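You operate a simulated robot arm through the tools that you are given. There is no shell and no other tool. Be economical: measure what you need, move in short steps, check, and stop when the job is done.

You are at the controls of a simulated robot arm. One attempt, no reset.

Task
Send the north parcel down the roller lane and queue the south one above the gate.
Fine: load it above the gate, let it roll to the stop, gate down again. Set down upright: what you pick out.

It is judged by the outcome, as a careful person would: the job done as asked, and still so three seconds after it is handed in. It fails if anything else is knocked over, pushed out of place, dropped, spilled or broken.

Robot
A 7-joint arm with a two-finger parallel gripper on a trunk, on a base that drives. Base frame: it is fixed to the floor where the robot stands at the start and does not move with it; the origin is under the middle of the robot, x ahead of it, y to its left, z up; the surface under the hand at the start is at about z = 0.66. Readings come in m, rad, newtons and seconds.
With the tool pointing down near the work surface it reaches from about 0.42 to 0.9 m from the robot's upright axis, wherever it stands. Its first joint turns from -0.297 to 2.199 rad. Places, roughly: crank wheel of the guide rail [0.9, -0.1, 0.8]; high end of the roller lane [0.7, 0.2, 0.8]; low end of the roller lane [0.7, -0.3, 0.7]; red stop gate [0.6, 0, 0.8]. Payload 1.57 kg.
The TCP is the grasp point between the finger pads, 0.03 m short of the fingertips. In the tool frame z runs along the fingers and y along their closing line. Largest opening 0.08 m; finger width 0.017, thickness 0.012; the body of the gripper, 0.04 by 0.082 m, starts 0.08 m behind the TCP.
Orientation is that of the tool frame in the base frame, as [roll, pitch, yaw] about the fixed x, y, z axes, in that order (R = Rz(yaw) Ry(pitch) Rx(roll)). With the fingers straight down and closing along the base's y, the tool's x points along the base's -x, its y along +y and its z along -z.

Tools
- The arm moves only by the tool drive_tool. Its argument "plan" is a list of rows, each an object (a shift or turn left out is 0, a gripper value left out holds the last) with "grip": the closure, from 0 (fully open) to 1 (shut); "xyz": the shift along the tool's x, y, z in units of 250 mm (1.0 is 250 mm), a list of three; "rot": the turn, a rotation vector about the tool's x, y, z in units of 120 degrees (1.0 is 120 degrees), a list of three. In form: [{"grip": grip, "xyz": [dx, dy, dz], "rot": [ax, ay, az]}, ...]. A call has 1 to 8 rows; each row is the pose to reach, as a shift and turn from the pose commanded when the call began, along the tool's axes at that moment. A call with a number of a shift or a turn outside -1 to 1 is refused whole. A row lasts 0.2 s, in which the tool goes at most 0.05 m and 0.15 rad; a call with a longer step from one row to the next is refused whole, and so is a gripper value outside its range. A pose out of reach is approached as far as the arm can. The call stops where the force on the tool passes 40 N (or 10 N more than at its start, if that is more) or the arm is blocked; 0.2 s more then pass. The fingers move at their own pace (about 0.045 m/s each) and stop on an object; they squeeze with about 21 N. The grip force told is the motor's: it shows also when the fingers shut on nothing. Time passes only in rows, and 0.2 s behind the last, so rows that repeat a pose let the fingers close. It gives the time, the measured TCP pose, the force on the tool (base axes), the opening and the grip force at its end, in the units of the frame above (readings bear some noise), with the torque about the TCP (base axes, N m) and any sound that the robot's microphone picked up.
- Cameras (640 x 400 px; columns grow to the right, rows downward): "scene" is now at [0.0038, -0.1938, 1.2321]; the picture's right is [0.44, -0.90, -0.00], its down [-0.45, -0.21, -0.87] and it looks along [0.78, 0.38, -0.50] (base axes); focal length 283 px, centre (320, 200). "wrist" rides on the gripper at [0.072, -0.007, -0.122] in the tool frame; the picture's right is [0.09, 1.00, 0.00], its down [-0.84, 0.08, -0.54] and it looks along [-0.54, 0.05, 0.84] (tool axes); focal length 238 px, centre (320, 200). There is no depth. A picture from a camera that has moved, and an enlarged one, comes with that camera's place and axes in the base frame and with its lens.
- camera(camera): a new picture of that camera. No time passes.
- raise_lower(by): slides the trunk up (or, below 0, down) by that many m; the arm and the scene camera ride with it, the base frame stays. It gives what a move gives, with no picture.
- roll_base(legs): drives the robot by 1 to 6 legs, each [ahead, left, turn to the left] in m, m and rad, along the robot's own axes; the way and the turn of a leg run together, so that a leg with both is an arc; at most 1.5 m and 3.142 rad a leg. The arm and the cameras ride along, it lands a little off, and it stops where it bumps. It gives what a move gives.
- turn_head(pan, tilt): turns the head with the scene camera to pan (to the left, within 1.902 rad either way) and tilt (down, from -0.506 to 1.204), counted from straight ahead of the robot. It gives what a move gives.
- close_up(camera, box): a new picture of the part [left, top, right, bottom] of that camera's present view, enlarged. No time passes.
- hand_in(): hands the job in; it is judged then, once.

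Go step by step. Nothing tells you exact positions but the pictures and the camera data: compare them with the known pose of the tool, close in by small moves and look again before you grip or let go. The budget is 120 turns and 90 pictures, counting those below and the enlarged ones. Unless the task says otherwise, let go and move clear before handing in, and close with one line.

The tools are called after "Emit:" by a JSON object that holds its "api" and its "payload". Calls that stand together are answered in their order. drive_tool: Moves the arm, as the interface text tells. Its arguments: {"type":"object","properties":{"plan":{"type":"array","items":{"type":"object","properties":{"grip":{"type":"number"},"xyz":{"type":"array","items":{"type":"number"}},"rot":{"type":"array","items":{"type":"number"}}}}}},"required":["plan"]} The other tools are called the same way: raise_lower (by) slides the trunk up or down; roll_base (legs) drives the base; turn_head (pan, tilt) turns the head that bears the scene camera; camera (camera) takes a picture; close_up (camera, box) takes an enlarged picture of a part of a camera's view; hand_in () hands the job in.

At the start:

```text
time: 0.0
ee_pos: [0.5199, 0.2932, 1.1027]
tool_rot: [3.139, -0.006, 3.137]
contact_force: [1.2, 0.3, 0.0]
ft_torque: [0.0, 0.0, -0.03]
opening: 0.0804
gripper_force: 0.1
trunk travel left (down, up): [-0.6, 0.19]
robot x, y, heading: [-0.0023, -0.004, 0.001]
head pan, tilt: [0.456, 0.517]
```

scene: 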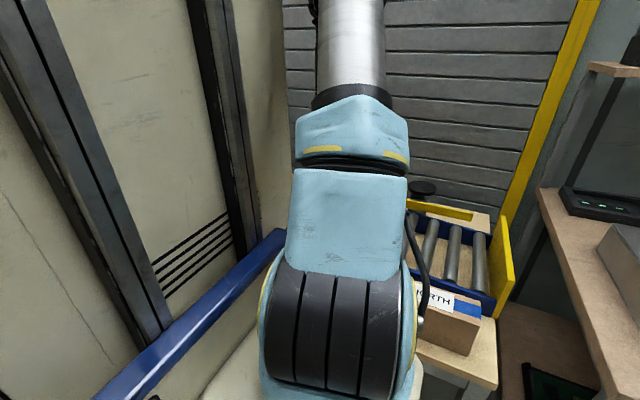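
wrist: 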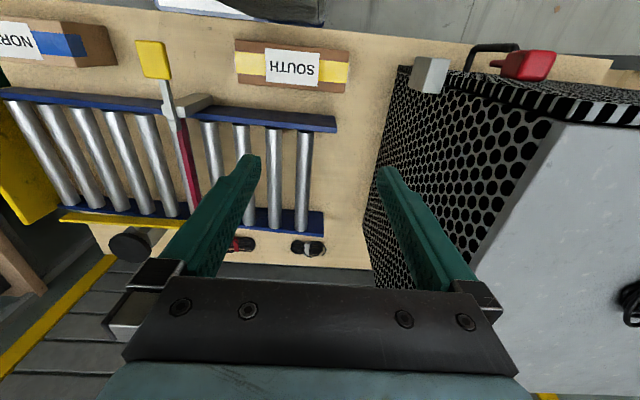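

The lane runs along y, high end at +y. The gate has a yellow-tipped handle, and the two parcels lie on the near side. I'll look at the details first.

Emit:
{"api": "close_up", "payload": {"camera": "wrist", "box": [0, 0, 370, 270]}}

Emit:
{"api": "close_up", "payload": {"camera": "scene", "box": [380, 160, 540, 400]}}

```text
1.48 times, centred on (185, 135) of wrist
camera zoom: at [0.4475, 0.2859, 1.2236], right [-0.09, 1.0, 0.0], down [0.84, 0.07, 0.54], along [0.53, 0.05, -0.84], focal length 353 px, centre (520, 296)
```

zoom: 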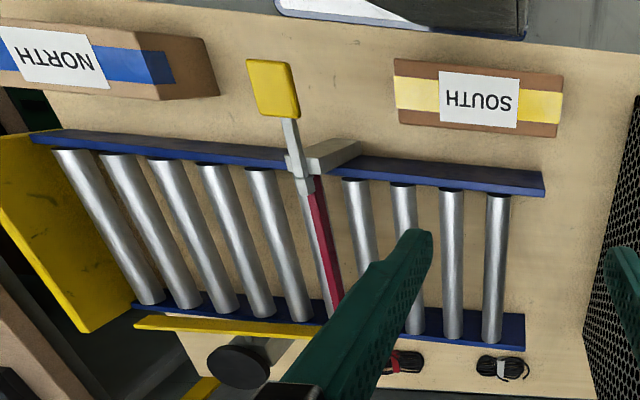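

```text
1.67 times, centred on (460, 280) of scene
camera zoom: at [0.0038, -0.1938, 1.2321], right [0.44, -0.9, 0.0], down [-0.45, -0.21, -0.87], along [0.78, 0.38, -0.5], focal length 471 px, centre (87, 67)
```

zoom: 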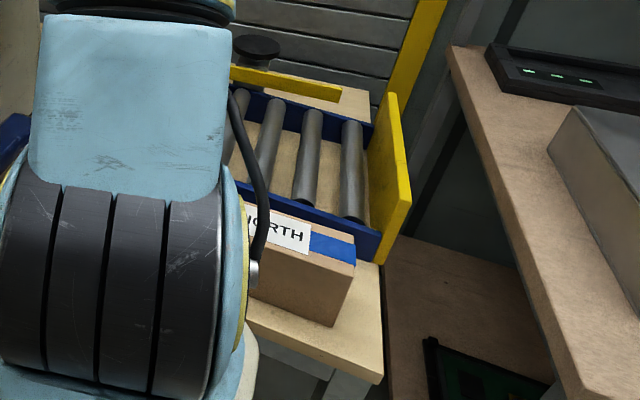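

Parcels: NORTH about (0.48,-0.17), SOUTH about (0.48,0.23). I'll move the hand right to look at the gate and guide rail from above.

Emit:
{"api": "drive_tool", "payload": {"plan": [{"xyz": [0.1, -0.16, 0]}, {"xyz": [0.2, -0.32, 0]}, {"xyz": [0.2, -0.5, 0]}, {"xyz": [0.2, -0.68, 0]}, {"xyz": [0.2, -0.86, 0]}, {"xyz": [0.2, -1.0, 0]}]}}

Emit:
{"api": "camera", "payload": {"camera": "wrist"}}

Emit:
{"api": "camera", "payload": {"camera": "scene"}}

```text
time: 1.5
ee_pos: [0.4757, 0.04, 1.1005]
tool_rot: [3.135, -0.009, 3.105]
contact_force: [39.3, 6.7, -19.5]
ft_torque: [-1.07, 3.53, -0.91]
opening: 0.08
gripper_force: 0.1
trunk travel left (down, up): [-0.6, 0.19]
robot x, y, heading: [0.0009, 0.0022, 0.001]
head pan, tilt: [0.456, 0.517]
stopped in row 6: the force on the tool passed its limit at 90 N (the readings are from after the stop); the commanded pose is now the measured one
```

```text
85 pictures are left
camera wrist: at [0.4043, 0.0347, 1.2199], right [-0.05, 1.0, 0.01], down [0.84, 0.04, 0.53], along [0.53, 0.04, -0.84], focal length 238 px, centre (320, 200)
```

wrist: 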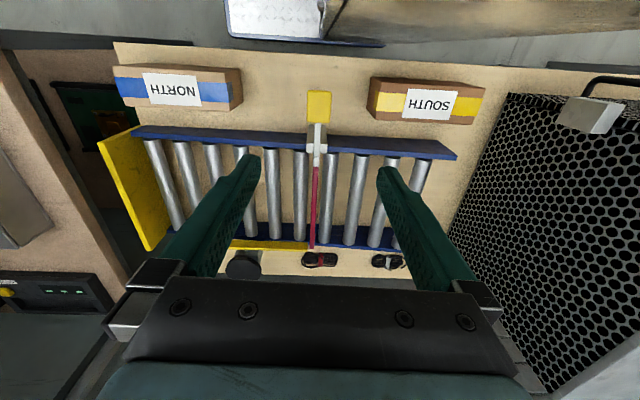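

```text
84 pictures are left
camera scene: at [0.0018, -0.1918, 1.2329], right [0.44, -0.9, 0.0], down [-0.45, -0.22, -0.87], along [0.78, 0.38, -0.5], focal length 283 px, centre (320, 200)
```

scene: 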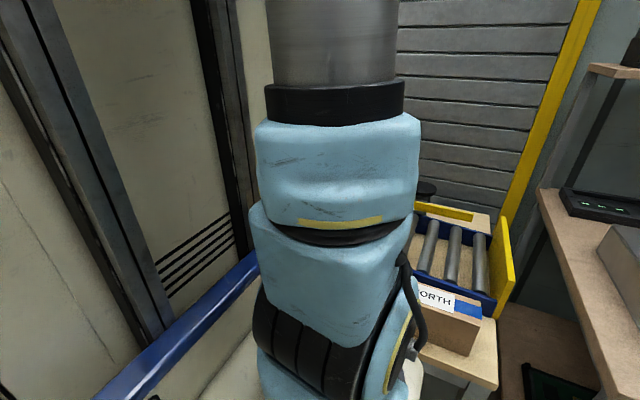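

The arm met something (likely its own body when folded in). I back off forward and check that the force is gone.

Emit:
{"api": "drive_tool", "payload": {"plan": [{"xyz": [-0.1, 0.1, 0]}, {"xyz": [-0.2, 0.15, 0]}, {"xyz": [-0.2, 0.15, 0]}]}}

Emit:
{"api": "turn_head", "payload": {"pan": -0.3, "tilt": 0.7}}

Emit:
{"api": "camera", "payload": {"camera": "scene"}}

Emit:
{"api": "camera", "payload": {"camera": "wrist"}}

```text
time: 2.3
ee_pos: [0.521, 0.0808, 1.1014]
tool_rot: [3.139, -0.005, 3.116]
contact_force: [1.3, 0.0, -0.4]
ft_torque: [-0.01, -0.02, -0.01]
opening: 0.0801
gripper_force: 0.0
trunk travel left (down, up): [-0.6, 0.19]
robot x, y, heading: [-0.0016, -0.0022, 0.005]
head pan, tilt: [0.456, 0.517]
```

```text
time: 3.4
ee_pos: [0.5203, 0.0798, 1.1002]
tool_rot: [3.139, -0.006, 3.113]
contact_force: [1.0, -0.4, 0.1]
ft_torque: [0.0, 0.01, 0.0]
opening: 0.0801
gripper_force: 0.0
trunk travel left (down, up): [-0.6, 0.19]
robot x, y, heading: [0.0, 0.0007, 0.003]
head pan, tilt: [-0.3, 0.7]
```

```text
83 pictures are left
camera scene: at [-0.002, -0.2555, 1.2168], right [-0.29, -0.96, 0.0], down [-0.62, 0.19, -0.77], along [0.73, -0.23, -0.64], focal length 283 px, centre (320, 200)
```

scene: 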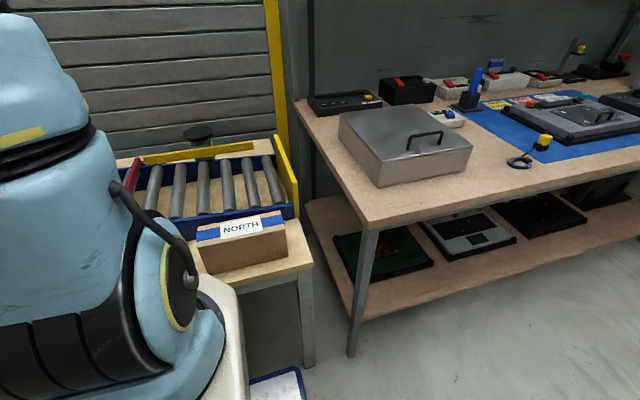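

```text
82 pictures are left
camera wrist: at [0.4497, 0.0743, 1.222], right [-0.06, 1.0, 0.0], down [0.84, 0.05, 0.54], along [0.54, 0.04, -0.84], focal length 238 px, centre (320, 200)
```

wrist: 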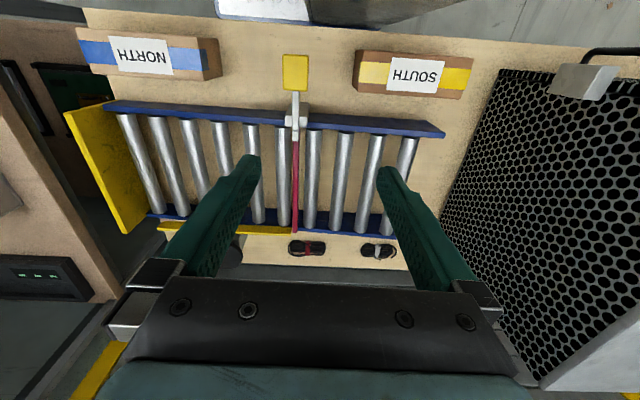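

Emit:
{"api": "close_up", "payload": {"camera": "wrist", "box": [60, 40, 300, 280]}}

Emit:
{"api": "close_up", "payload": {"camera": "wrist", "box": [260, 30, 480, 270]}}

Emit:
{"api": "close_up", "payload": {"camera": "scene", "box": [110, 100, 330, 300]}}

```text
1.67 times, centred on (180, 160) of wrist
camera zoom: at [0.4497, 0.0743, 1.222], right [-0.06, 1.0, 0.0], down [0.84, 0.05, 0.54], along [0.54, 0.04, -0.84], focal length 397 px, centre (553, 267)
```

zoom: 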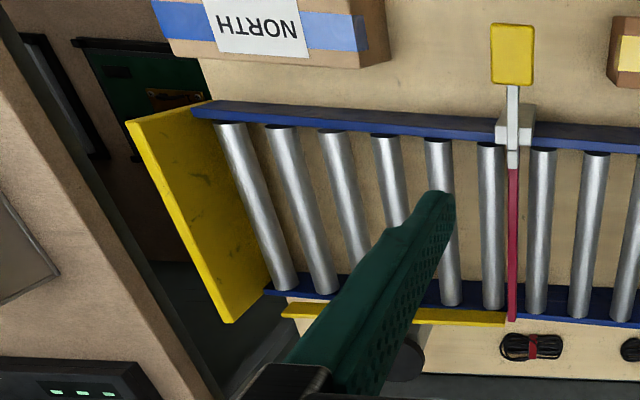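

```text
1.67 times, centred on (370, 150) of wrist
camera zoom: at [0.4497, 0.0743, 1.222], right [-0.06, 1.0, 0.0], down [0.84, 0.05, 0.54], along [0.54, 0.04, -0.84], focal length 397 px, centre (237, 283)
```

zoom: 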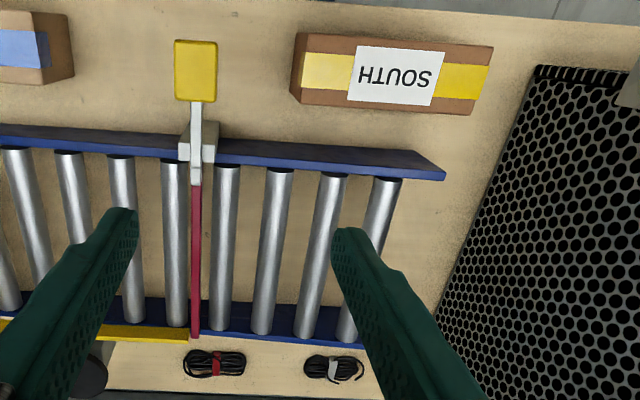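

```text
2.00 times, centred on (220, 200) of scene
camera zoom: at [-0.002, -0.2555, 1.2168], right [-0.29, -0.96, 0.0], down [-0.62, 0.19, -0.77], along [0.73, -0.23, -0.64], focal length 565 px, centre (520, 200)
```

zoom: 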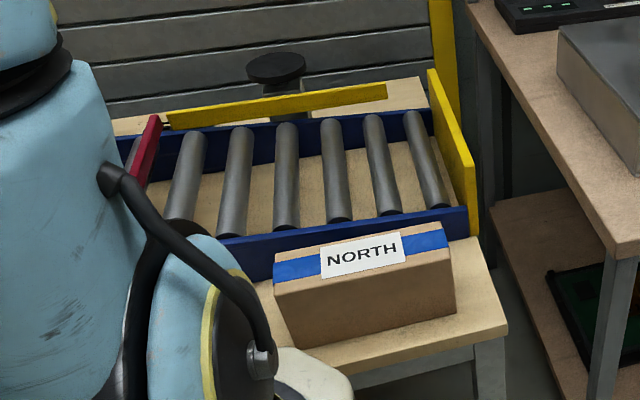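

NORTH is about 0.19 long (y), 0.055 wide and 0.09 tall. Its top is at about z 0.755. The arm's first joint favours the left, so I drive the base 0.25 m to the right.

Emit:
{"api": "roll_base", "payload": {"legs": [[0, -0.25, 0]]}}

Emit:
{"api": "camera", "payload": {"camera": "wrist"}}

Emit:
{"api": "turn_head", "payload": {"pan": 0.3, "tilt": 0.6}}

Emit:
{"api": "camera", "payload": {"camera": "scene"}}

```text
time: 5.2
ee_pos: [0.5229, -0.1709, 1.1011]
tool_rot: [3.139, -0.007, 3.11]
contact_force: [0.4, 0.3, -0.8]
ft_torque: [0.01, -0.03, -0.03]
opening: 0.0799
gripper_force: 0.0
trunk travel left (down, up): [-0.6, 0.19]
robot x, y, heading: [-0.0043, -0.2476, -0.006]
head pan, tilt: [-0.3, 0.7]
```

```text
78 pictures are left
camera wrist: at [0.4495, -0.176, 1.222], right [-0.06, 1.0, 0.0], down [0.84, 0.05, 0.54], along [0.54, 0.04, -0.84], focal length 238 px, centre (320, 200)
```

wrist: 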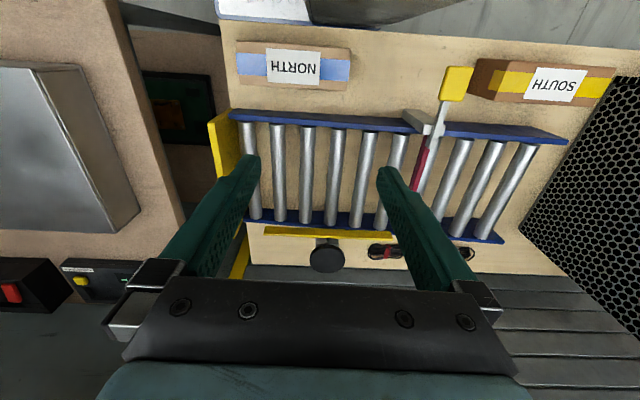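

```text
time: 6.2
ee_pos: [0.5203, -0.171, 1.1006]
tool_rot: [3.137, -0.008, 3.111]
contact_force: [0.8, -0.3, -0.6]
ft_torque: [-0.02, 0.02, 0.02]
opening: 0.0802
gripper_force: 0.1
trunk travel left (down, up): [-0.6, 0.19]
robot x, y, heading: [-0.0011, -0.2471, -0.005]
head pan, tilt: [0.3, 0.6]
```

```text
77 pictures are left
camera scene: at [-0.0003, -0.4524, 1.2254], right [0.29, -0.96, 0.0], down [-0.54, -0.16, -0.82], along [0.79, 0.24, -0.57], focal length 283 px, centre (320, 200)
```

scene: 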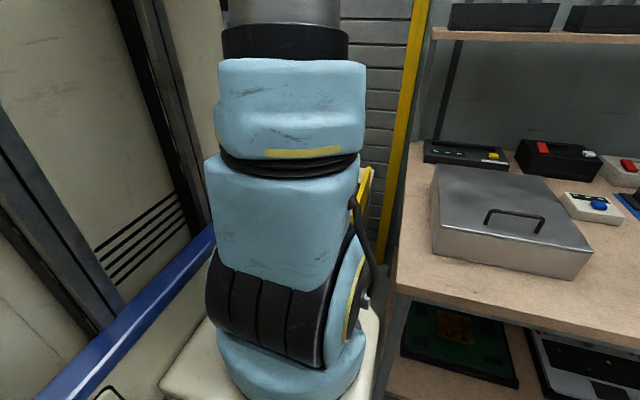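

Emit:
{"api": "close_up", "payload": {"camera": "wrist", "box": [200, 10, 400, 135]}}

Emit:
{"api": "close_up", "payload": {"camera": "wrist", "box": [380, 40, 620, 190]}}

```text
3.20 times, centred on (300, 72) of wrist
camera zoom: at [0.4495, -0.176, 1.222], right [-0.06, 1.0, 0.0], down [0.84, 0.05, 0.54], along [0.54, 0.04, -0.84], focal length 763 px, centre (384, 608)
```

zoom: 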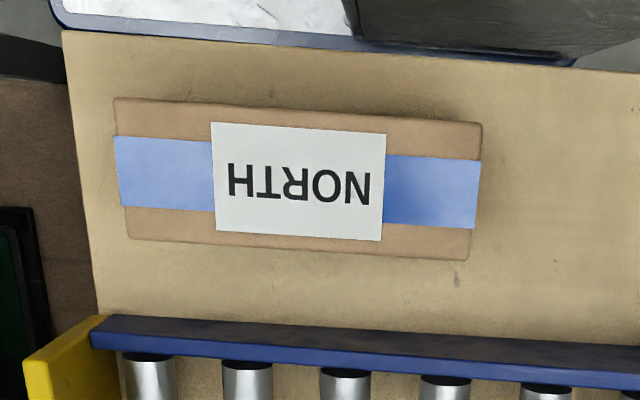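

```text
2.67 times, centred on (500, 115) of wrist
camera zoom: at [0.4495, -0.176, 1.222], right [-0.06, 1.0, 0.0], down [0.84, 0.05, 0.54], along [0.54, 0.04, -0.84], focal length 636 px, centre (-160, 427)
```

zoom: 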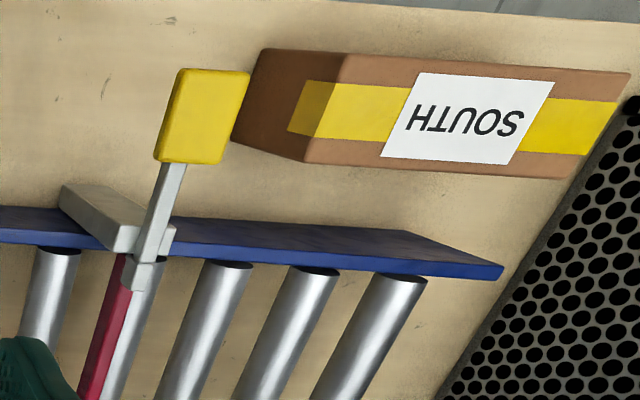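

NORTH's top is centred near (0.482,-0.216), 0.065 wide in x and square to the axes. I turn the hand 90° so the fingers close along x, lowering and centring at the same time.

Emit:
{"api": "drive_tool", "payload": {"plan": [{"xyz": [0, 0, 0.1], "rot": [0, 0, 0.07]}, {"xyz": [0, 0, 0.2], "rot": [0, 0, 0.14]}, {"xyz": [0, 0, 0.3], "rot": [0, 0, 0.21]}, {"xyz": [0, 0, 0.4], "rot": [0, 0, 0.28]}, {"xyz": [0.05, -0.06, 0.5], "rot": [0, 0, 0.35]}, {"xyz": [0.1, -0.12, 0.55], "rot": [0, 0, 0.42]}, {"xyz": [0.146, -0.185, 0.6], "rot": [0, 0, 0.49]}, {"xyz": [0.146, -0.185, 0.6], "rot": [0, 0, 0.56]}]}}

Emit:
{"api": "drive_tool", "payload": {"plan": [{"rot": [0, 0, 0.07]}, {"rot": [0, 0, 0.14]}, {"rot": [0, 0, 0.175]}]}}

Emit:
{"api": "camera", "payload": {"camera": "wrist"}}

```text
time: 8.0
ee_pos: [0.4816, -0.2151, 0.95]
tool_rot: [-3.136, -0.006, 1.935]
contact_force: [-0.4, 0.6, 0.8]
ft_torque: [0.01, 0.01, -0.02]
opening: 0.0797
gripper_force: 0.1
trunk travel left (down, up): [-0.6, 0.19]
robot x, y, heading: [0.0018, -0.2495, -0.006]
head pan, tilt: [0.3, 0.6]
```

```text
time: 8.8
ee_pos: [0.4813, -0.216, 0.9507]
tool_rot: [-3.135, -0.002, 1.569]
contact_force: [0.7, 1.0, 0.5]
ft_torque: [0.05, 0.0, 0.03]
opening: 0.08
gripper_force: 0.2
trunk travel left (down, up): [-0.6, 0.19]
robot x, y, heading: [-0.0029, -0.2507, -0.005]
head pan, tilt: [0.3, 0.6]
```

```text
74 pictures are left
camera wrist: at [0.4762, -0.1439, 1.072], right [1.0, 0.09, -0.01], down [0.08, -0.84, 0.54], along [0.04, -0.54, -0.84], focal length 238 px, centre (320, 200)
```

wrist: 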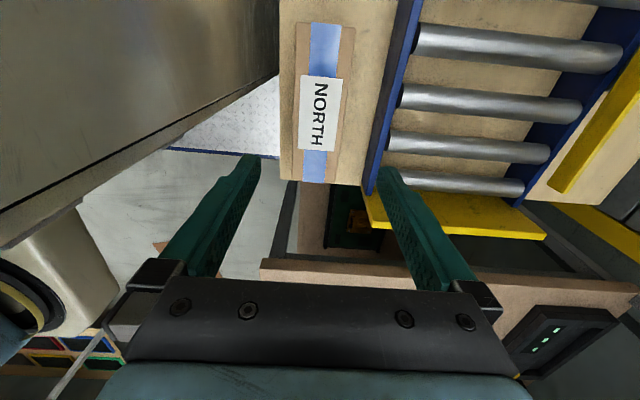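

Emit:
{"api": "drive_tool", "payload": {"plan": [{"xyz": [-0.01, -0.008, 0.18]}, {"xyz": [-0.01, -0.008, 0.36]}, {"xyz": [-0.01, -0.008, 0.5]}, {"xyz": [-0.01, -0.008, 0.5]}]}}

Emit:
{"api": "camera", "payload": {"camera": "wrist"}}

```text
time: 9.8
ee_pos: [0.4803, -0.2161, 0.8254]
tool_rot: [-3.135, -0.003, 1.569]
contact_force: [-0.6, -0.7, 0.4]
ft_torque: [0.0, -0.01, 0.0]
opening: 0.0801
gripper_force: 0.1
trunk travel left (down, up): [-0.6, 0.19]
robot x, y, heading: [0.0024, -0.2482, -0.004]
head pan, tilt: [0.3, 0.6]
```

```text
73 pictures are left
camera wrist: at [0.4745, -0.1449, 0.9469], right [1.0, 0.09, -0.01], down [0.08, -0.84, 0.54], along [0.04, -0.54, -0.84], focal length 238 px, centre (320, 200)
```

wrist: 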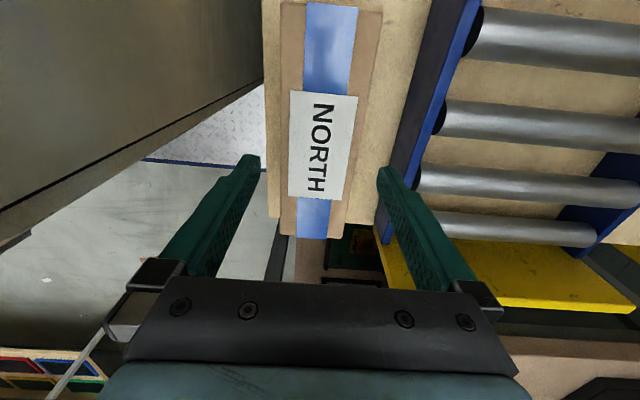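

Emit:
{"api": "drive_tool", "payload": {"plan": [{"xyz": [-0.01, 0, 0.14]}, {"xyz": [-0.01, 0, 0.28]}, {"xyz": [-0.01, 0, 0.42]}, {"xyz": [-0.01, 0, 0.42]}]}}

Emit:
{"api": "camera", "payload": {"camera": "wrist"}}

```text
time: 10.8
ee_pos: [0.4821, -0.2185, 0.7221]
tool_rot: [-3.127, -0.005, 1.571]
contact_force: [0.1, -0.5, -0.1]
ft_torque: [0.0, -0.01, -0.02]
opening: 0.08
gripper_force: 0.1
trunk travel left (down, up): [-0.6, 0.19]
robot x, y, heading: [0.0002, -0.2492, -0.006]
head pan, tilt: [0.3, 0.6]
```

```text
72 pictures are left
camera wrist: at [0.477, -0.1478, 0.8435], right [1.0, 0.09, -0.01], down [0.08, -0.84, 0.54], along [0.04, -0.54, -0.84], focal length 238 px, centre (320, 200)
```

wrist: 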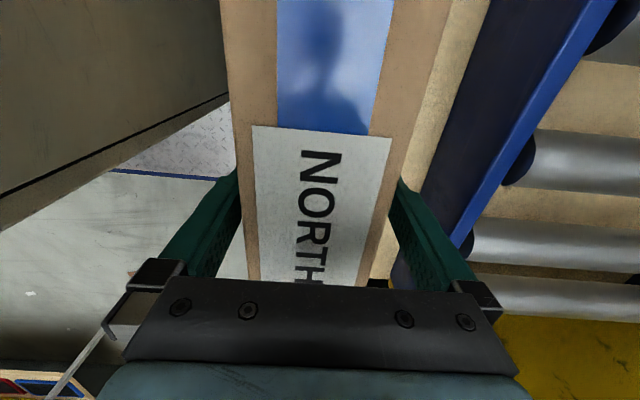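

Fingers straddle the parcel well. I close and lift slightly.

Emit:
{"api": "drive_tool", "payload": {"plan": [{"grip": 1}, {"grip": 1}, {"grip": 1}, {"grip": 1}]}}

Emit:
{"api": "drive_tool", "payload": {"plan": [{"grip": 1, "xyz": [0, 0, -0.1]}, {"xyz": [0, 0, -0.25]}, {"xyz": [0, 0, -0.4]}, {"xyz": [0, 0, -0.55]}, {"xyz": [0, 0, -0.7]}, {"xyz": [0, 0, -0.7]}]}}

Emit:
{"api": "camera", "payload": {"camera": "wrist"}}

Emit:
{"api": "camera", "payload": {"camera": "scene"}}

```text
time: 11.8
ee_pos: [0.4824, -0.2179, 0.7237]
tool_rot: [-3.129, -0.005, 1.572]
contact_force: [-2.4, 1.2, 0.1]
ft_torque: [-0.03, -0.02, -0.04]
opening: 0.066
gripper_force: 21.4
trunk travel left (down, up): [-0.6, 0.19]
robot x, y, heading: [-0.0024, -0.2495, -0.005]
head pan, tilt: [0.3, 0.6]
```

```text
time: 13.2
ee_pos: [0.481, -0.2207, 0.894]
tool_rot: [-3.135, -0.004, 1.57]
contact_force: [0.6, 1.0, -6.2]
ft_torque: [0.01, 0.0, -0.03]
opening: 0.0657
gripper_force: 20.9
trunk travel left (down, up): [-0.6, 0.19]
robot x, y, heading: [-0.004, -0.2481, -0.003]
head pan, tilt: [0.3, 0.6]
```

```text
71 pictures are left
camera wrist: at [0.4751, -0.1487, 1.015], right [1.0, 0.09, -0.01], down [0.08, -0.84, 0.54], along [0.04, -0.54, -0.84], focal length 238 px, centre (320, 200)
```

wrist: 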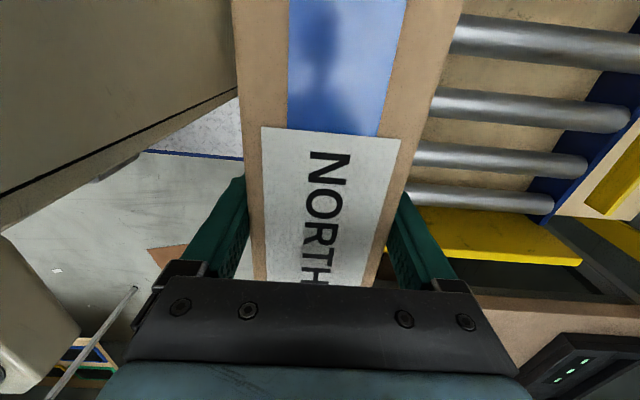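

```text
70 pictures are left
camera scene: at [-0.0001, -0.4523, 1.2254], right [0.29, -0.96, 0.0], down [-0.54, -0.16, -0.82], along [0.79, 0.24, -0.57], focal length 283 px, centre (320, 200)
```

scene: 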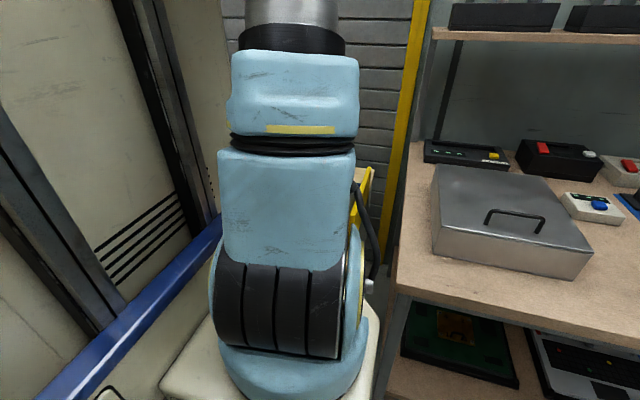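

Lifted: 0.066 wide, about 0.65 kg. The gate blade is at y≈0.04 with its paddle at about (0.485,0.042,0.81), and the lane spans x≈0.59–0.85. I raise the parcel clear and bring the base back left a bit for reach.

Emit:
{"api": "drive_tool", "payload": {"plan": [{"xyz": [0, 0, -0.15]}, {"xyz": [0, 0, -0.3]}, {"xyz": [0, 0.15, -0.45]}, {"xyz": [0, 0.3, -0.5]}, {"xyz": [0, 0.4, -0.5]}]}}

Emit:
{"api": "roll_base", "payload": {"legs": [[0, 0.15, 0]]}}

Emit:
{"api": "camera", "payload": {"camera": "wrist"}}

Emit:
{"api": "camera", "payload": {"camera": "scene"}}

```text
refused: row 3 steps farther than a row can; nothing moved
```

```text
time: 14.5
ee_pos: [0.4814, -0.0741, 0.8932]
tool_rot: [-3.135, -0.003, 1.573]
contact_force: [-0.3, 0.3, -5.9]
ft_torque: [-0.01, 0.0, -0.01]
opening: 0.0658
gripper_force: 20.9
trunk travel left (down, up): [-0.6, 0.19]
robot x, y, heading: [0.0013, -0.1009, 0.002]
head pan, tilt: [0.3, 0.6]
```

```text
69 pictures are left
camera wrist: at [0.4754, -0.0018, 1.0147], right [1.0, 0.09, -0.01], down [0.08, -0.84, 0.54], along [0.04, -0.54, -0.84], focal length 238 px, centre (320, 200)
```

wrist: 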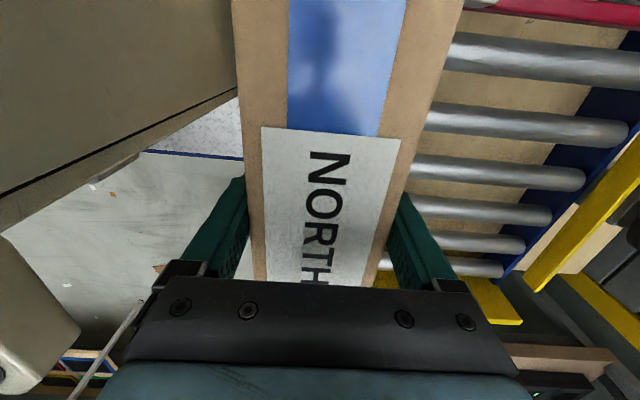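

```text
68 pictures are left
camera scene: at [0.0009, -0.3066, 1.2254], right [0.29, -0.96, 0.0], down [-0.54, -0.17, -0.82], along [0.79, 0.24, -0.57], focal length 283 px, centre (320, 200)
```

scene: 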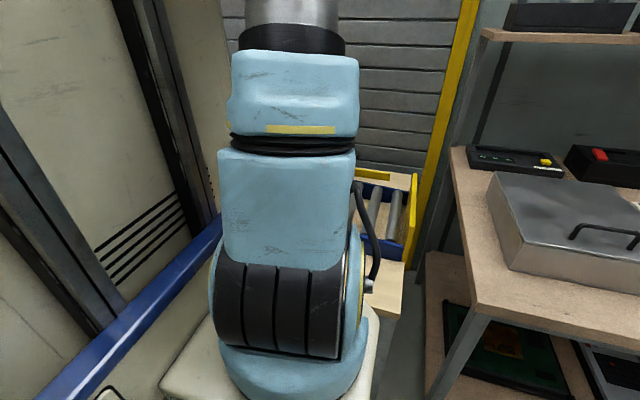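

The arm step was refused, but the base moved without contact. Now I raise first, then go across.

Emit:
{"api": "drive_tool", "payload": {"plan": [{"xyz": [0, 0, -0.18]}, {"xyz": [0, 0, -0.36]}, {"xyz": [0, 0.15, -0.44]}, {"xyz": [0.1, 0.3, -0.44]}, {"xyz": [0.2, 0.45, -0.44]}, {"xyz": [0.3, 0.6, -0.44]}, {"xyz": [0.4, 0.75, -0.44]}, {"xyz": [0.5, 0.9, -0.44]}]}}

Emit:
{"api": "drive_tool", "payload": {"plan": [{"xyz": [0.1, 0.1, 0]}, {"xyz": [0.25, 0.2, 0]}, {"xyz": [0.4, 0.24, 0]}, {"xyz": [0.5, 0.24, 0]}, {"xyz": [0.5, 0.24, 0]}]}}

Emit:
{"api": "camera", "payload": {"camera": "wrist"}}

Emit:
{"api": "camera", "payload": {"camera": "scene"}}

```text
time: 16.3
ee_pos: [0.7038, 0.0526, 1.003]
tool_rot: [-3.136, -0.003, 1.572]
contact_force: [0.4, -0.5, -5.0]
ft_torque: [-0.02, -0.03, -0.01]
opening: 0.0662
gripper_force: 21.4
trunk travel left (down, up): [-0.6, 0.19]
robot x, y, heading: [-0.0016, -0.1021, -0.005]
head pan, tilt: [0.3, 0.6]
```

```text
time: 17.5
ee_pos: [0.7657, 0.1531, 1.0026]
tool_rot: [-3.136, -0.006, 1.572]
contact_force: [0.3, -0.2, -6.4]
ft_torque: [0.0, 0.04, 0.02]
opening: 0.066
gripper_force: 21.1
out of reach, approached as far as the arm can: row 4, 5
trunk travel left (down, up): [-0.6, 0.19]
robot x, y, heading: [-0.0022, -0.1006, -0.002]
head pan, tilt: [0.3, 0.6]
```

```text
67 pictures are left
camera wrist: at [0.7591, 0.2241, 1.1227], right [1.0, 0.09, -0.01], down [0.08, -0.84, 0.54], along [0.04, -0.54, -0.84], focal length 238 px, centre (320, 200)
```

wrist: 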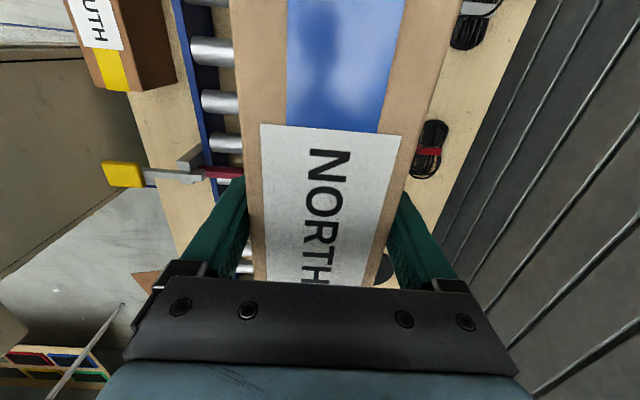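

```text
66 pictures are left
camera scene: at [0.0011, -0.3066, 1.2254], right [0.29, -0.96, 0.0], down [-0.54, -0.17, -0.82], along [0.79, 0.24, -0.57], focal length 283 px, centre (320, 200)
```

scene: 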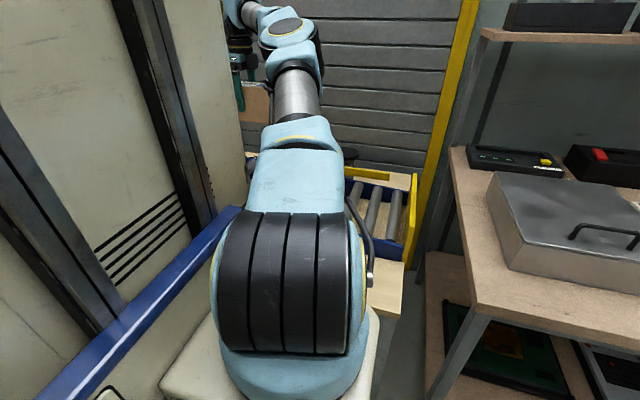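

Emit:
{"api": "roll_base", "payload": {"legs": [[0, 0.06, 0]]}}

Emit:
{"api": "drive_tool", "payload": {"plan": [{"xyz": [-0.08, 0.02, 0.1], "rot": [0, 0.01, 0]}, {"xyz": [-0.12, 0.03, 0.2], "rot": [0, 0.02, 0]}, {"xyz": [-0.12, 0.03, 0.35], "rot": [0, 0.033, 0]}, {"xyz": [-0.12, 0.03, 0.5], "rot": [0, 0.033, 0]}, {"xyz": [-0.12, 0.03, 0.6], "rot": [0, 0.033, 0]}, {"xyz": [-0.12, 0.03, 0.6], "rot": [0, 0.033, 0]}]}}

Emit:
{"api": "camera", "payload": {"camera": "wrist"}}

Emit:
{"api": "camera", "payload": {"camera": "scene"}}

```text
time: 18.5
ee_pos: [0.7639, 0.2144, 1.0012]
tool_rot: [-3.133, -0.003, 1.571]
contact_force: [-0.2, -0.4, -5.7]
ft_torque: [-0.03, 0.0, 0.02]
opening: 0.0657
gripper_force: 21.0
trunk travel left (down, up): [-0.6, 0.19]
robot x, y, heading: [0.0009, -0.0392, -0.0]
head pan, tilt: [0.3, 0.6]
```

```text
time: 19.9
ee_pos: [0.7709, 0.1846, 0.8518]
tool_rot: [-3.135, -0.074, 1.57]
contact_force: [-0.1, 0.2, -6.0]
ft_torque: [-0.06, 0.01, 0.05]
opening: 0.0659
gripper_force: 21.6
trunk travel left (down, up): [-0.6, 0.19]
robot x, y, heading: [0.0011, -0.0386, -0.002]
head pan, tilt: [0.3, 0.6]
```

```text
65 pictures are left
camera wrist: at [0.7651, 0.2484, 0.9775], right [1.0, 0.09, 0.0], down [0.08, -0.87, 0.48], along [0.04, -0.48, -0.88], focal length 238 px, centre (320, 200)
```

wrist: 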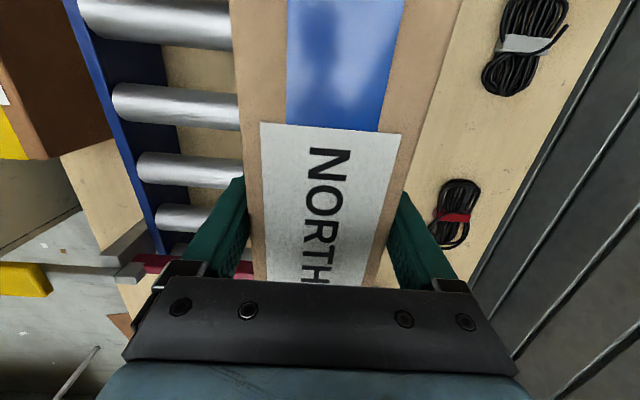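

```text
64 pictures are left
camera scene: at [0.0011, -0.2448, 1.2254], right [0.29, -0.96, 0.0], down [-0.54, -0.17, -0.82], along [0.79, 0.24, -0.57], focal length 283 px, centre (320, 200)
```

scene: 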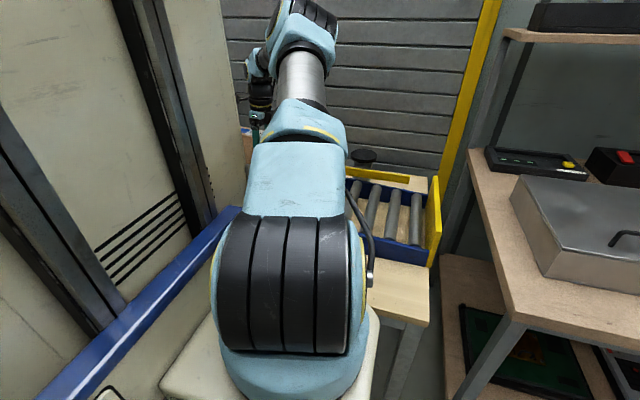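

The far rail's inner face is near x=0.845. I nudge to x≈0.76 and come down slowly, watching the force.

Emit:
{"api": "drive_tool", "payload": {"plan": [{"xyz": [0, -0.04, 0.06]}, {"xyz": [0, -0.04, 0.12]}, {"xyz": [0, -0.04, 0.16]}, {"xyz": [0, -0.04, 0.16]}]}}

Emit:
{"api": "camera", "payload": {"camera": "wrist"}}

```text
time: 20.9
ee_pos: [0.761, 0.1896, 0.8147]
tool_rot: [-3.14, -0.074, 1.57]
contact_force: [-6.2, -2.7, 24.5]
ft_torque: [0.07, -0.59, 0.19]
opening: 0.0661
gripper_force: 20.9
trunk travel left (down, up): [-0.6, 0.19]
robot x, y, heading: [0.0012, -0.041, 0.0]
head pan, tilt: [0.3, 0.6]
```

```text
63 pictures are left
camera wrist: at [0.755, 0.2515, 0.9412], right [1.0, 0.09, 0.0], down [0.08, -0.88, 0.48], along [0.05, -0.47, -0.88], focal length 238 px, centre (320, 200)
```

wrist: 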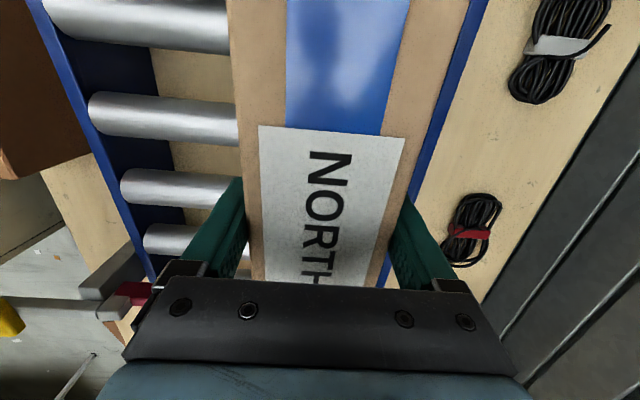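

Contact at z 0.815, and the torque says it's on the parcel's far (+x) bottom edge. I lift a little, shift 3 cm nearer and feel down again to tell rail from roller.

Emit:
{"api": "drive_tool", "payload": {"plan": [{"xyz": [0, 0, -0.1]}, {"xyz": [0, -0.06, -0.1]}, {"xyz": [0, -0.12, -0.1]}, {"xyz": [0, -0.12, -0.05]}, {"xyz": [0, -0.12, -0.02]}, {"xyz": [0, -0.12, -0.02]}]}}

Emit:
{"api": "camera", "payload": {"camera": "wrist"}}

```text
time: 22.3
ee_pos: [0.7306, 0.1881, 0.8186]
tool_rot: [-3.134, -0.074, 1.57]
contact_force: [0.3, 0.3, -5.4]
ft_torque: [-0.02, -0.02, -0.03]
opening: 0.0661
gripper_force: 20.8
trunk travel left (down, up): [-0.6, 0.19]
robot x, y, heading: [-0.0026, -0.0418, -0.005]
head pan, tilt: [0.3, 0.6]
```

```text
62 pictures are left
camera wrist: at [0.7251, 0.2512, 0.9437], right [1.0, 0.09, 0.0], down [0.08, -0.87, 0.48], along [0.04, -0.48, -0.88], focal length 238 px, centre (320, 200)
```

wrist: 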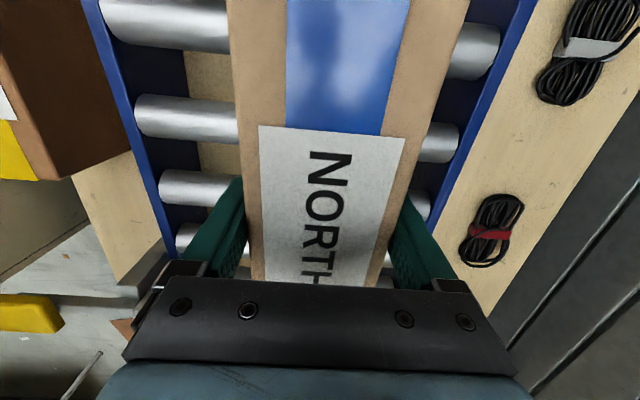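

Both rails are now visible (inner faces x≈0.582 and 0.847), so the contact was with the rollers. I set down at x≈0.753, y≈0.163 and release.

Emit:
{"api": "drive_tool", "payload": {"plan": [{"xyz": [-0.05, 0.05, -0.04]}, {"xyz": [-0.1, 0.09, -0.04]}, {"xyz": [-0.1, 0.09, -0.01]}, {"xyz": [-0.1, 0.09, 0.01]}, {"xyz": [-0.1, 0.09, 0.02]}]}}

```text
time: 23.5
ee_pos: [0.7518, 0.1631, 0.813]
tool_rot: [-3.138, -0.075, 1.573]
contact_force: [-3.8, -1.6, 14.1]
ft_torque: [-0.48, -0.38, -0.11]
opening: 0.0656
gripper_force: 21.3
trunk travel left (down, up): [-0.6, 0.19]
robot x, y, heading: [0.0034, -0.043, 0.003]
head pan, tilt: [0.3, 0.6]
```

Emit:
{"api": "drive_tool", "payload": {"plan": [{"grip": 0}, {"grip": 0}, {"grip": 0}, {"grip": 0}]}}

Emit:
{"api": "camera", "payload": {"camera": "wrist"}}

```text
time: 24.5
ee_pos: [0.7533, 0.1622, 0.8114]
tool_rot: [-3.134, -0.074, 1.57]
contact_force: [0.5, 0.1, -0.5]
ft_torque: [-0.02, 0.02, 0.02]
opening: 0.08
gripper_force: 0.1
trunk travel left (down, up): [-0.6, 0.19]
robot x, y, heading: [0.0011, -0.0386, 0.003]
head pan, tilt: [0.3, 0.6]
```

```text
61 pictures are left
camera wrist: at [0.747, 0.2257, 0.9365], right [1.0, 0.09, 0.0], down [0.08, -0.87, 0.48], along [0.04, -0.48, -0.88], focal length 238 px, centre (320, 200)
```

wrist: 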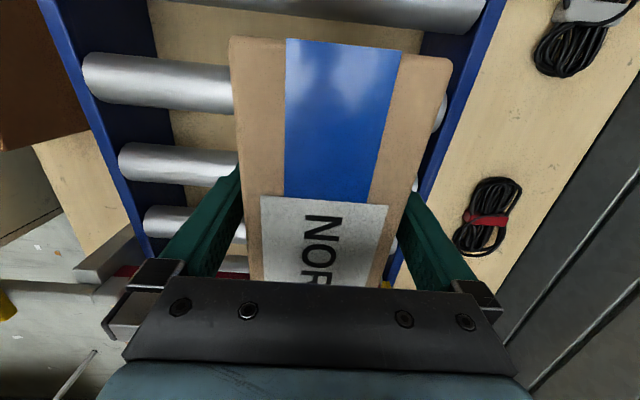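

The parcel rolled toward the gate, upright. I lift straight up and clear of it, then look.

Emit:
{"api": "drive_tool", "payload": {"plan": [{"xyz": [0, 0, -0.15]}, {"xyz": [0, 0, -0.3]}, {"xyz": [0.0, 0, -0.45]}, {"xyz": [0.0, 0, -0.6]}, {"xyz": [0.0, -0.1, -0.75], "rot": [0, -0.033, 0]}, {"xyz": [0.0, -0.25, -0.8], "rot": [0, -0.033, 0]}, {"xyz": [0.0, -0.4, -0.8], "rot": [0, -0.033, 0]}, {"xyz": [0.0, -0.55, -0.8], "rot": [0, -0.033, 0]}]}}

Emit:
{"api": "camera", "payload": {"camera": "wrist"}}

```text
time: 26.3
ee_pos: [0.6152, 0.1489, 1.01]
tool_rot: [-3.134, -0.004, 1.571]
contact_force: [0.4, -0.3, 0.7]
ft_torque: [-0.01, 0.05, -0.01]
opening: 0.0799
gripper_force: 0.0
trunk travel left (down, up): [-0.6, 0.19]
robot x, y, heading: [0.0003, -0.0404, -0.001]
head pan, tilt: [0.3, 0.6]
```

```text
60 pictures are left
camera wrist: at [0.6099, 0.2198, 1.1311], right [1.0, 0.09, -0.01], down [0.08, -0.84, 0.54], along [0.04, -0.54, -0.84], focal length 238 px, centre (320, 200)
```

wrist: 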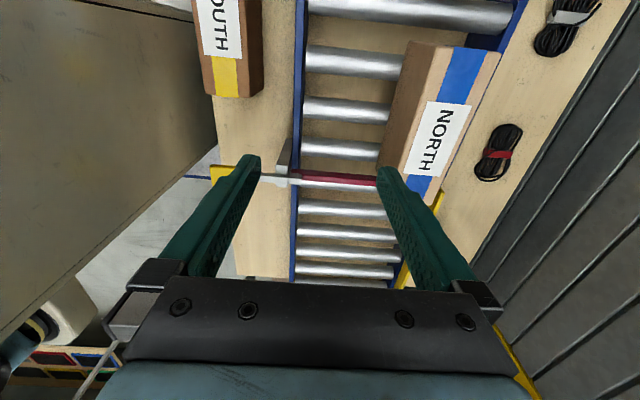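

Emit:
{"api": "drive_tool", "payload": {"plan": [{"xyz": [-0.1, -0.1, 0]}, {"xyz": [-0.2, -0.2, 0]}, {"xyz": [-0.3, -0.3, 0]}, {"xyz": [-0.4, -0.36, 0]}, {"xyz": [-0.4, -0.36, 0]}]}}

Emit:
{"api": "camera", "payload": {"camera": "wrist"}}

Emit:
{"api": "turn_head", "payload": {"pan": 0.0, "tilt": 0.6}}

Emit:
{"api": "camera", "payload": {"camera": "scene"}}

```text
time: 27.5
ee_pos: [0.5277, 0.0496, 1.0107]
tool_rot: [-3.134, -0.002, 1.572]
contact_force: [-0.4, 1.1, -0.2]
ft_torque: [0.0, 0.02, 0.01]
opening: 0.08
gripper_force: 0.2
trunk travel left (down, up): [-0.6, 0.19]
robot x, y, heading: [-0.0017, -0.0442, -0.006]
head pan, tilt: [0.3, 0.6]
```

```text
59 pictures are left
camera wrist: at [0.522, 0.1206, 1.1313], right [1.0, 0.09, -0.01], down [0.08, -0.84, 0.54], along [0.04, -0.54, -0.84], focal length 238 px, centre (320, 200)
```

wrist: 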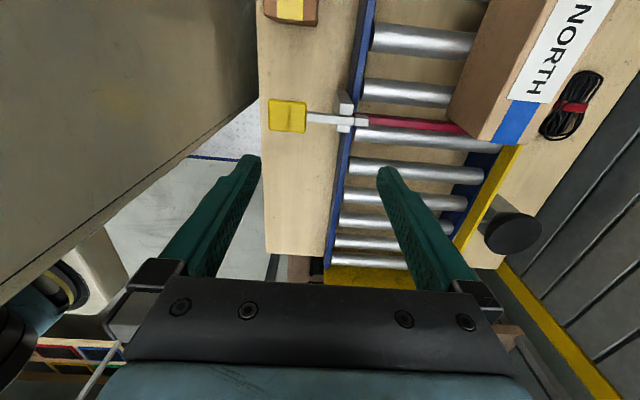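

```text
time: 28.3
ee_pos: [0.528, 0.0495, 1.0096]
tool_rot: [-3.134, -0.003, 1.572]
contact_force: [-0.4, 0.5, 0.7]
ft_torque: [0.0, 0.01, 0.04]
opening: 0.0802
gripper_force: 0.1
trunk travel left (down, up): [-0.6, 0.19]
robot x, y, heading: [-0.0003, -0.0396, 0.0]
head pan, tilt: [0.0, 0.6]
```

```text
58 pictures are left
camera scene: at [0.0048, -0.271, 1.2254], right [0.0, -1.0, 0.0], down [-0.56, 0.0, -0.83], along [0.83, 0.0, -0.56], focal length 283 px, centre (320, 200)
```

scene: 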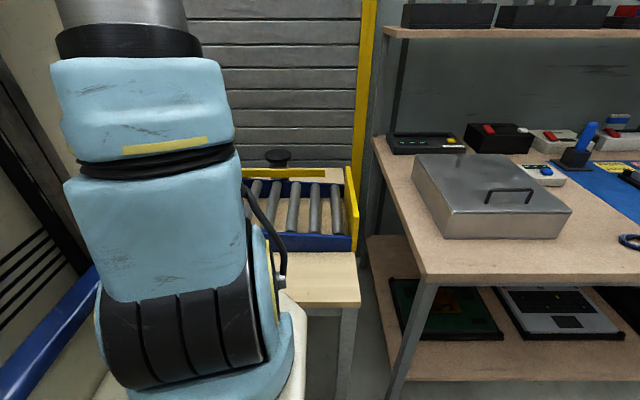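

Emit:
{"api": "close_up", "payload": {"camera": "wrist", "box": [400, 40, 600, 280]}}

Emit:
{"api": "close_up", "payload": {"camera": "scene", "box": [230, 130, 390, 270]}}

Emit:
{"api": "close_up", "payload": {"camera": "wrist", "box": [250, 60, 490, 210]}}

```text
1.67 times, centred on (500, 160) of wrist
camera zoom: at [0.5221, 0.1209, 1.1314], right [1.0, 0.09, -0.01], down [0.08, -0.84, 0.54], along [0.04, -0.54, -0.84], focal length 397 px, centre (20, 267)
```

zoom: 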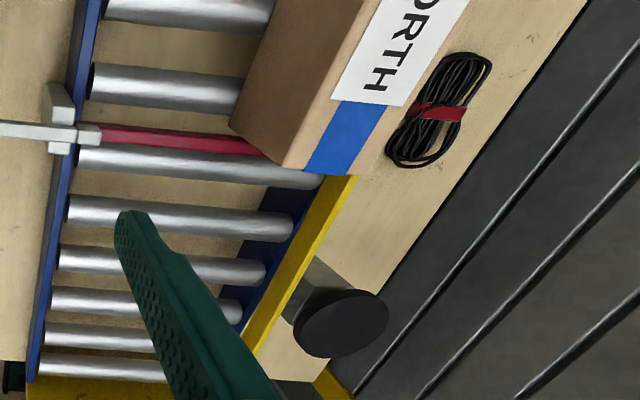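

```text
2.86 times, centred on (310, 200) of scene
camera zoom: at [0.0048, -0.271, 1.2254], right [0.0, -1.0, 0.0], down [-0.56, 0.0, -0.83], along [0.83, 0.0, -0.56], focal length 808 px, centre (349, 200)
```

zoom: 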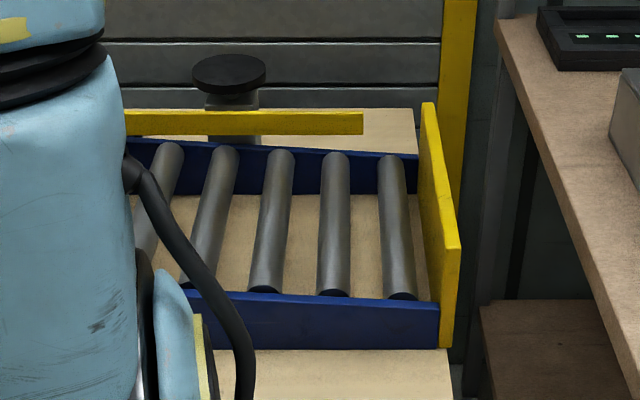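

```text
2.67 times, centred on (370, 135) of wrist
camera zoom: at [0.5221, 0.1209, 1.1314], right [1.0, 0.09, -0.01], down [0.08, -0.84, 0.54], along [0.04, -0.54, -0.84], focal length 636 px, centre (187, 373)
```

zoom: 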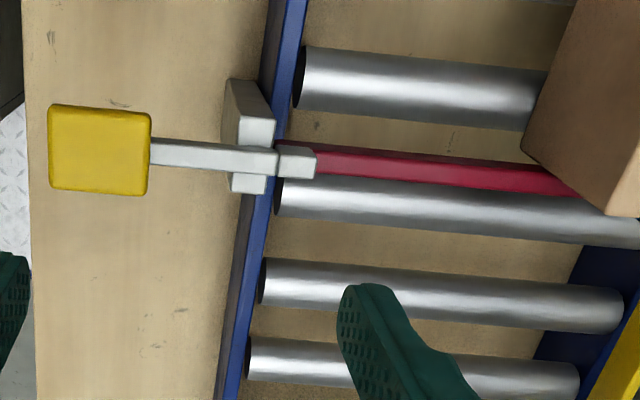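

NORTH rests against the gate and the guide bar sits clear at x≈0.83. Next I close the fingers and come over the paddle at (0.483,0.041).

Emit:
{"api": "drive_tool", "payload": {"plan": [{"grip": 1, "xyz": [-0.034, -0.1, 0.1]}, {"xyz": [-0.034, -0.18, 0.25]}, {"xyz": [-0.034, -0.18, 0.4]}, {"xyz": [-0.034, -0.18, 0.54]}, {"xyz": [-0.034, -0.18, 0.54]}]}}

Emit:
{"api": "camera", "payload": {"camera": "wrist"}}

```text
time: 29.5
ee_pos: [0.4821, 0.0393, 0.8763]
tool_rot: [-3.135, -0.004, 1.574]
contact_force: [0.4, 0.1, 0.6]
ft_torque: [0.0, 0.01, -0.04]
opening: 0.0001
gripper_force: 13.8
trunk travel left (down, up): [-0.6, 0.19]
robot x, y, heading: [-0.003, -0.0409, 0.0]
head pan, tilt: [0.0, 0.6]
```

```text
54 pictures are left
camera wrist: at [0.4746, 0.1121, 0.9965], right [1.0, 0.1, -0.01], down [0.08, -0.84, 0.54], along [0.05, -0.54, -0.84], focal length 238 px, centre (320, 200)
```

wrist: 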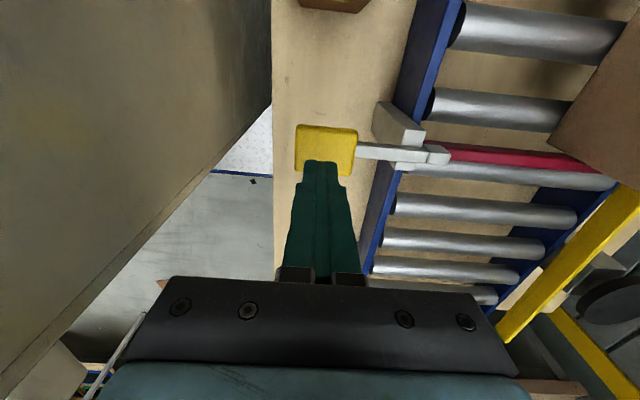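

Emit:
{"api": "drive_tool", "payload": {"plan": [{"xyz": [0, 0, 0.1]}, {"xyz": [0, 0, 0.16]}, {"xyz": [0, 0, 0.22]}, {"xyz": [0, 0.01, 0.28]}]}}

Emit:
{"api": "camera", "payload": {"camera": "wrist"}}

```text
time: 30.5
ee_pos: [0.485, 0.0405, 0.8062]
tool_rot: [-3.137, -0.004, 1.571]
contact_force: [0.0, -0.2, -0.4]
ft_torque: [0.01, 0.0, 0.0]
opening: 0.0002
gripper_force: 21.0
trunk travel left (down, up): [-0.6, 0.19]
robot x, y, heading: [0.0016, -0.0434, -0.004]
head pan, tilt: [0.0, 0.6]
```

```text
53 pictures are left
camera wrist: at [0.4781, 0.1117, 0.9278], right [1.0, 0.09, 0.0], down [0.08, -0.84, 0.54], along [0.05, -0.54, -0.84], focal length 238 px, centre (320, 200)
```

wrist: 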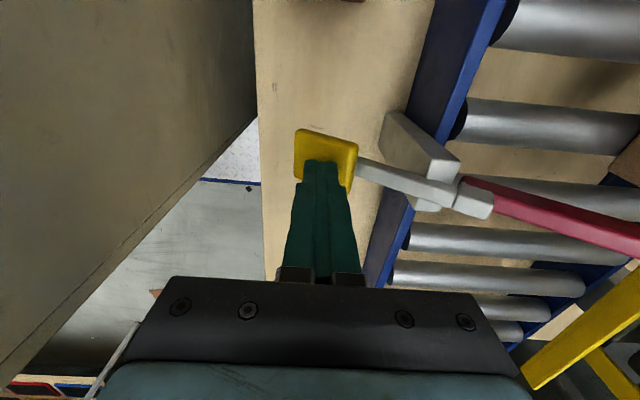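

The paddle goes down easily and the blade rises. I continue along the arc.

Emit:
{"api": "drive_tool", "payload": {"plan": [{"xyz": [0, 0.02, 0.07]}, {"xyz": [0, 0.04, 0.14]}, {"xyz": [0, 0.07, 0.2]}]}}

Emit:
{"api": "camera", "payload": {"camera": "wrist"}}

```text
time: 31.1
ee_pos: [0.4913, 0.0397, 0.7804]
tool_rot: [-3.14, 0.0, 1.572]
contact_force: [-11.0, -6.1, 30.7]
ft_torque: [-0.16, 0.01, -0.07]
opening: 0.0
gripper_force: 20.5
trunk travel left (down, up): [-0.6, 0.19]
robot x, y, heading: [-0.0009, -0.0392, -0.001]
head pan, tilt: [0.0, 0.6]
stopped in row 2: the force on the tool passed its limit at 76 N (the readings are from after the stop); the commanded pose is now the measured one
```

```text
52 pictures are left
camera wrist: at [0.4847, 0.1126, 0.9013], right [1.0, 0.09, 0.0], down [0.08, -0.84, 0.54], along [0.05, -0.54, -0.84], focal length 238 px, centre (320, 200)
```

wrist: 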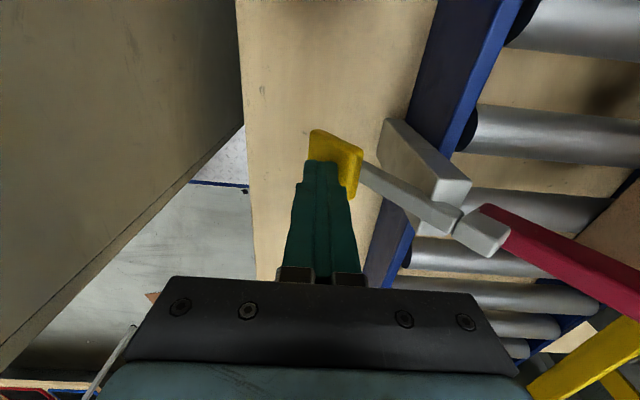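

The lever has reached its end of travel. I hold it there and see whether the parcel runs.

Emit:
{"api": "drive_tool", "payload": {"plan": [{"xyz": [0, 0, 0]}, {"xyz": [0, 0, 0]}, {"xyz": [0, 0, 0]}, {"xyz": [0, 0, 0]}, {"xyz": [0, 0, 0]}]}}

Emit:
{"api": "camera", "payload": {"camera": "wrist"}}

Emit:
{"api": "camera", "payload": {"camera": "scene"}}

```text
time: 31.7
ee_pos: [0.4905, 0.0408, 0.7801]
tool_rot: [-3.139, 0.001, 1.572]
contact_force: [-10.1, -4.8, 29.4]
ft_torque: [-0.12, -0.01, -0.1]
opening: 0.0001
gripper_force: 21.1
trunk travel left (down, up): [-0.6, 0.19]
robot x, y, heading: [-0.0009, -0.0425, -0.003]
head pan, tilt: [0.0, 0.6]
stopped in row 2: the force on the tool passed its limit at 44 N (the readings are from after the stop); the commanded pose is now the measured one
```

```text
51 pictures are left
camera wrist: at [0.4845, 0.1128, 0.901], right [1.0, 0.09, 0.0], down [0.08, -0.84, 0.54], along [0.05, -0.54, -0.84], focal length 238 px, centre (320, 200)
```

wrist: 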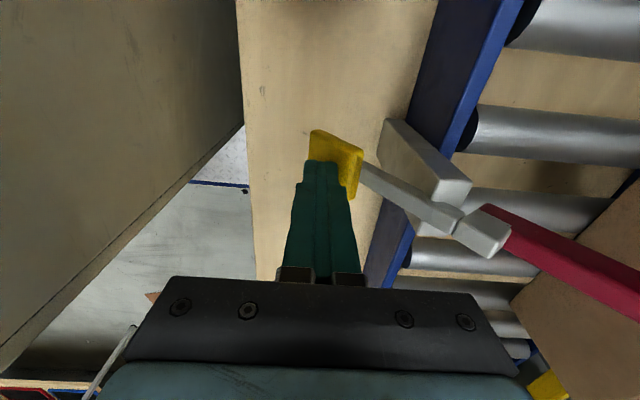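

```text
50 pictures are left
camera scene: at [0.0037, -0.2714, 1.2253], right [0.0, -1.0, 0.0], down [-0.56, 0.0, -0.83], along [0.83, 0.0, -0.56], focal length 283 px, centre (320, 200)
```

scene: 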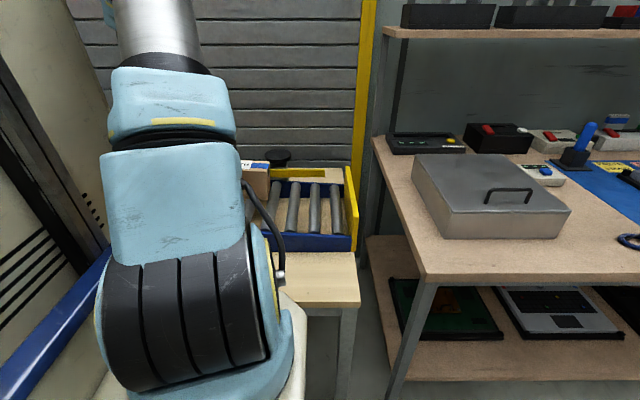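

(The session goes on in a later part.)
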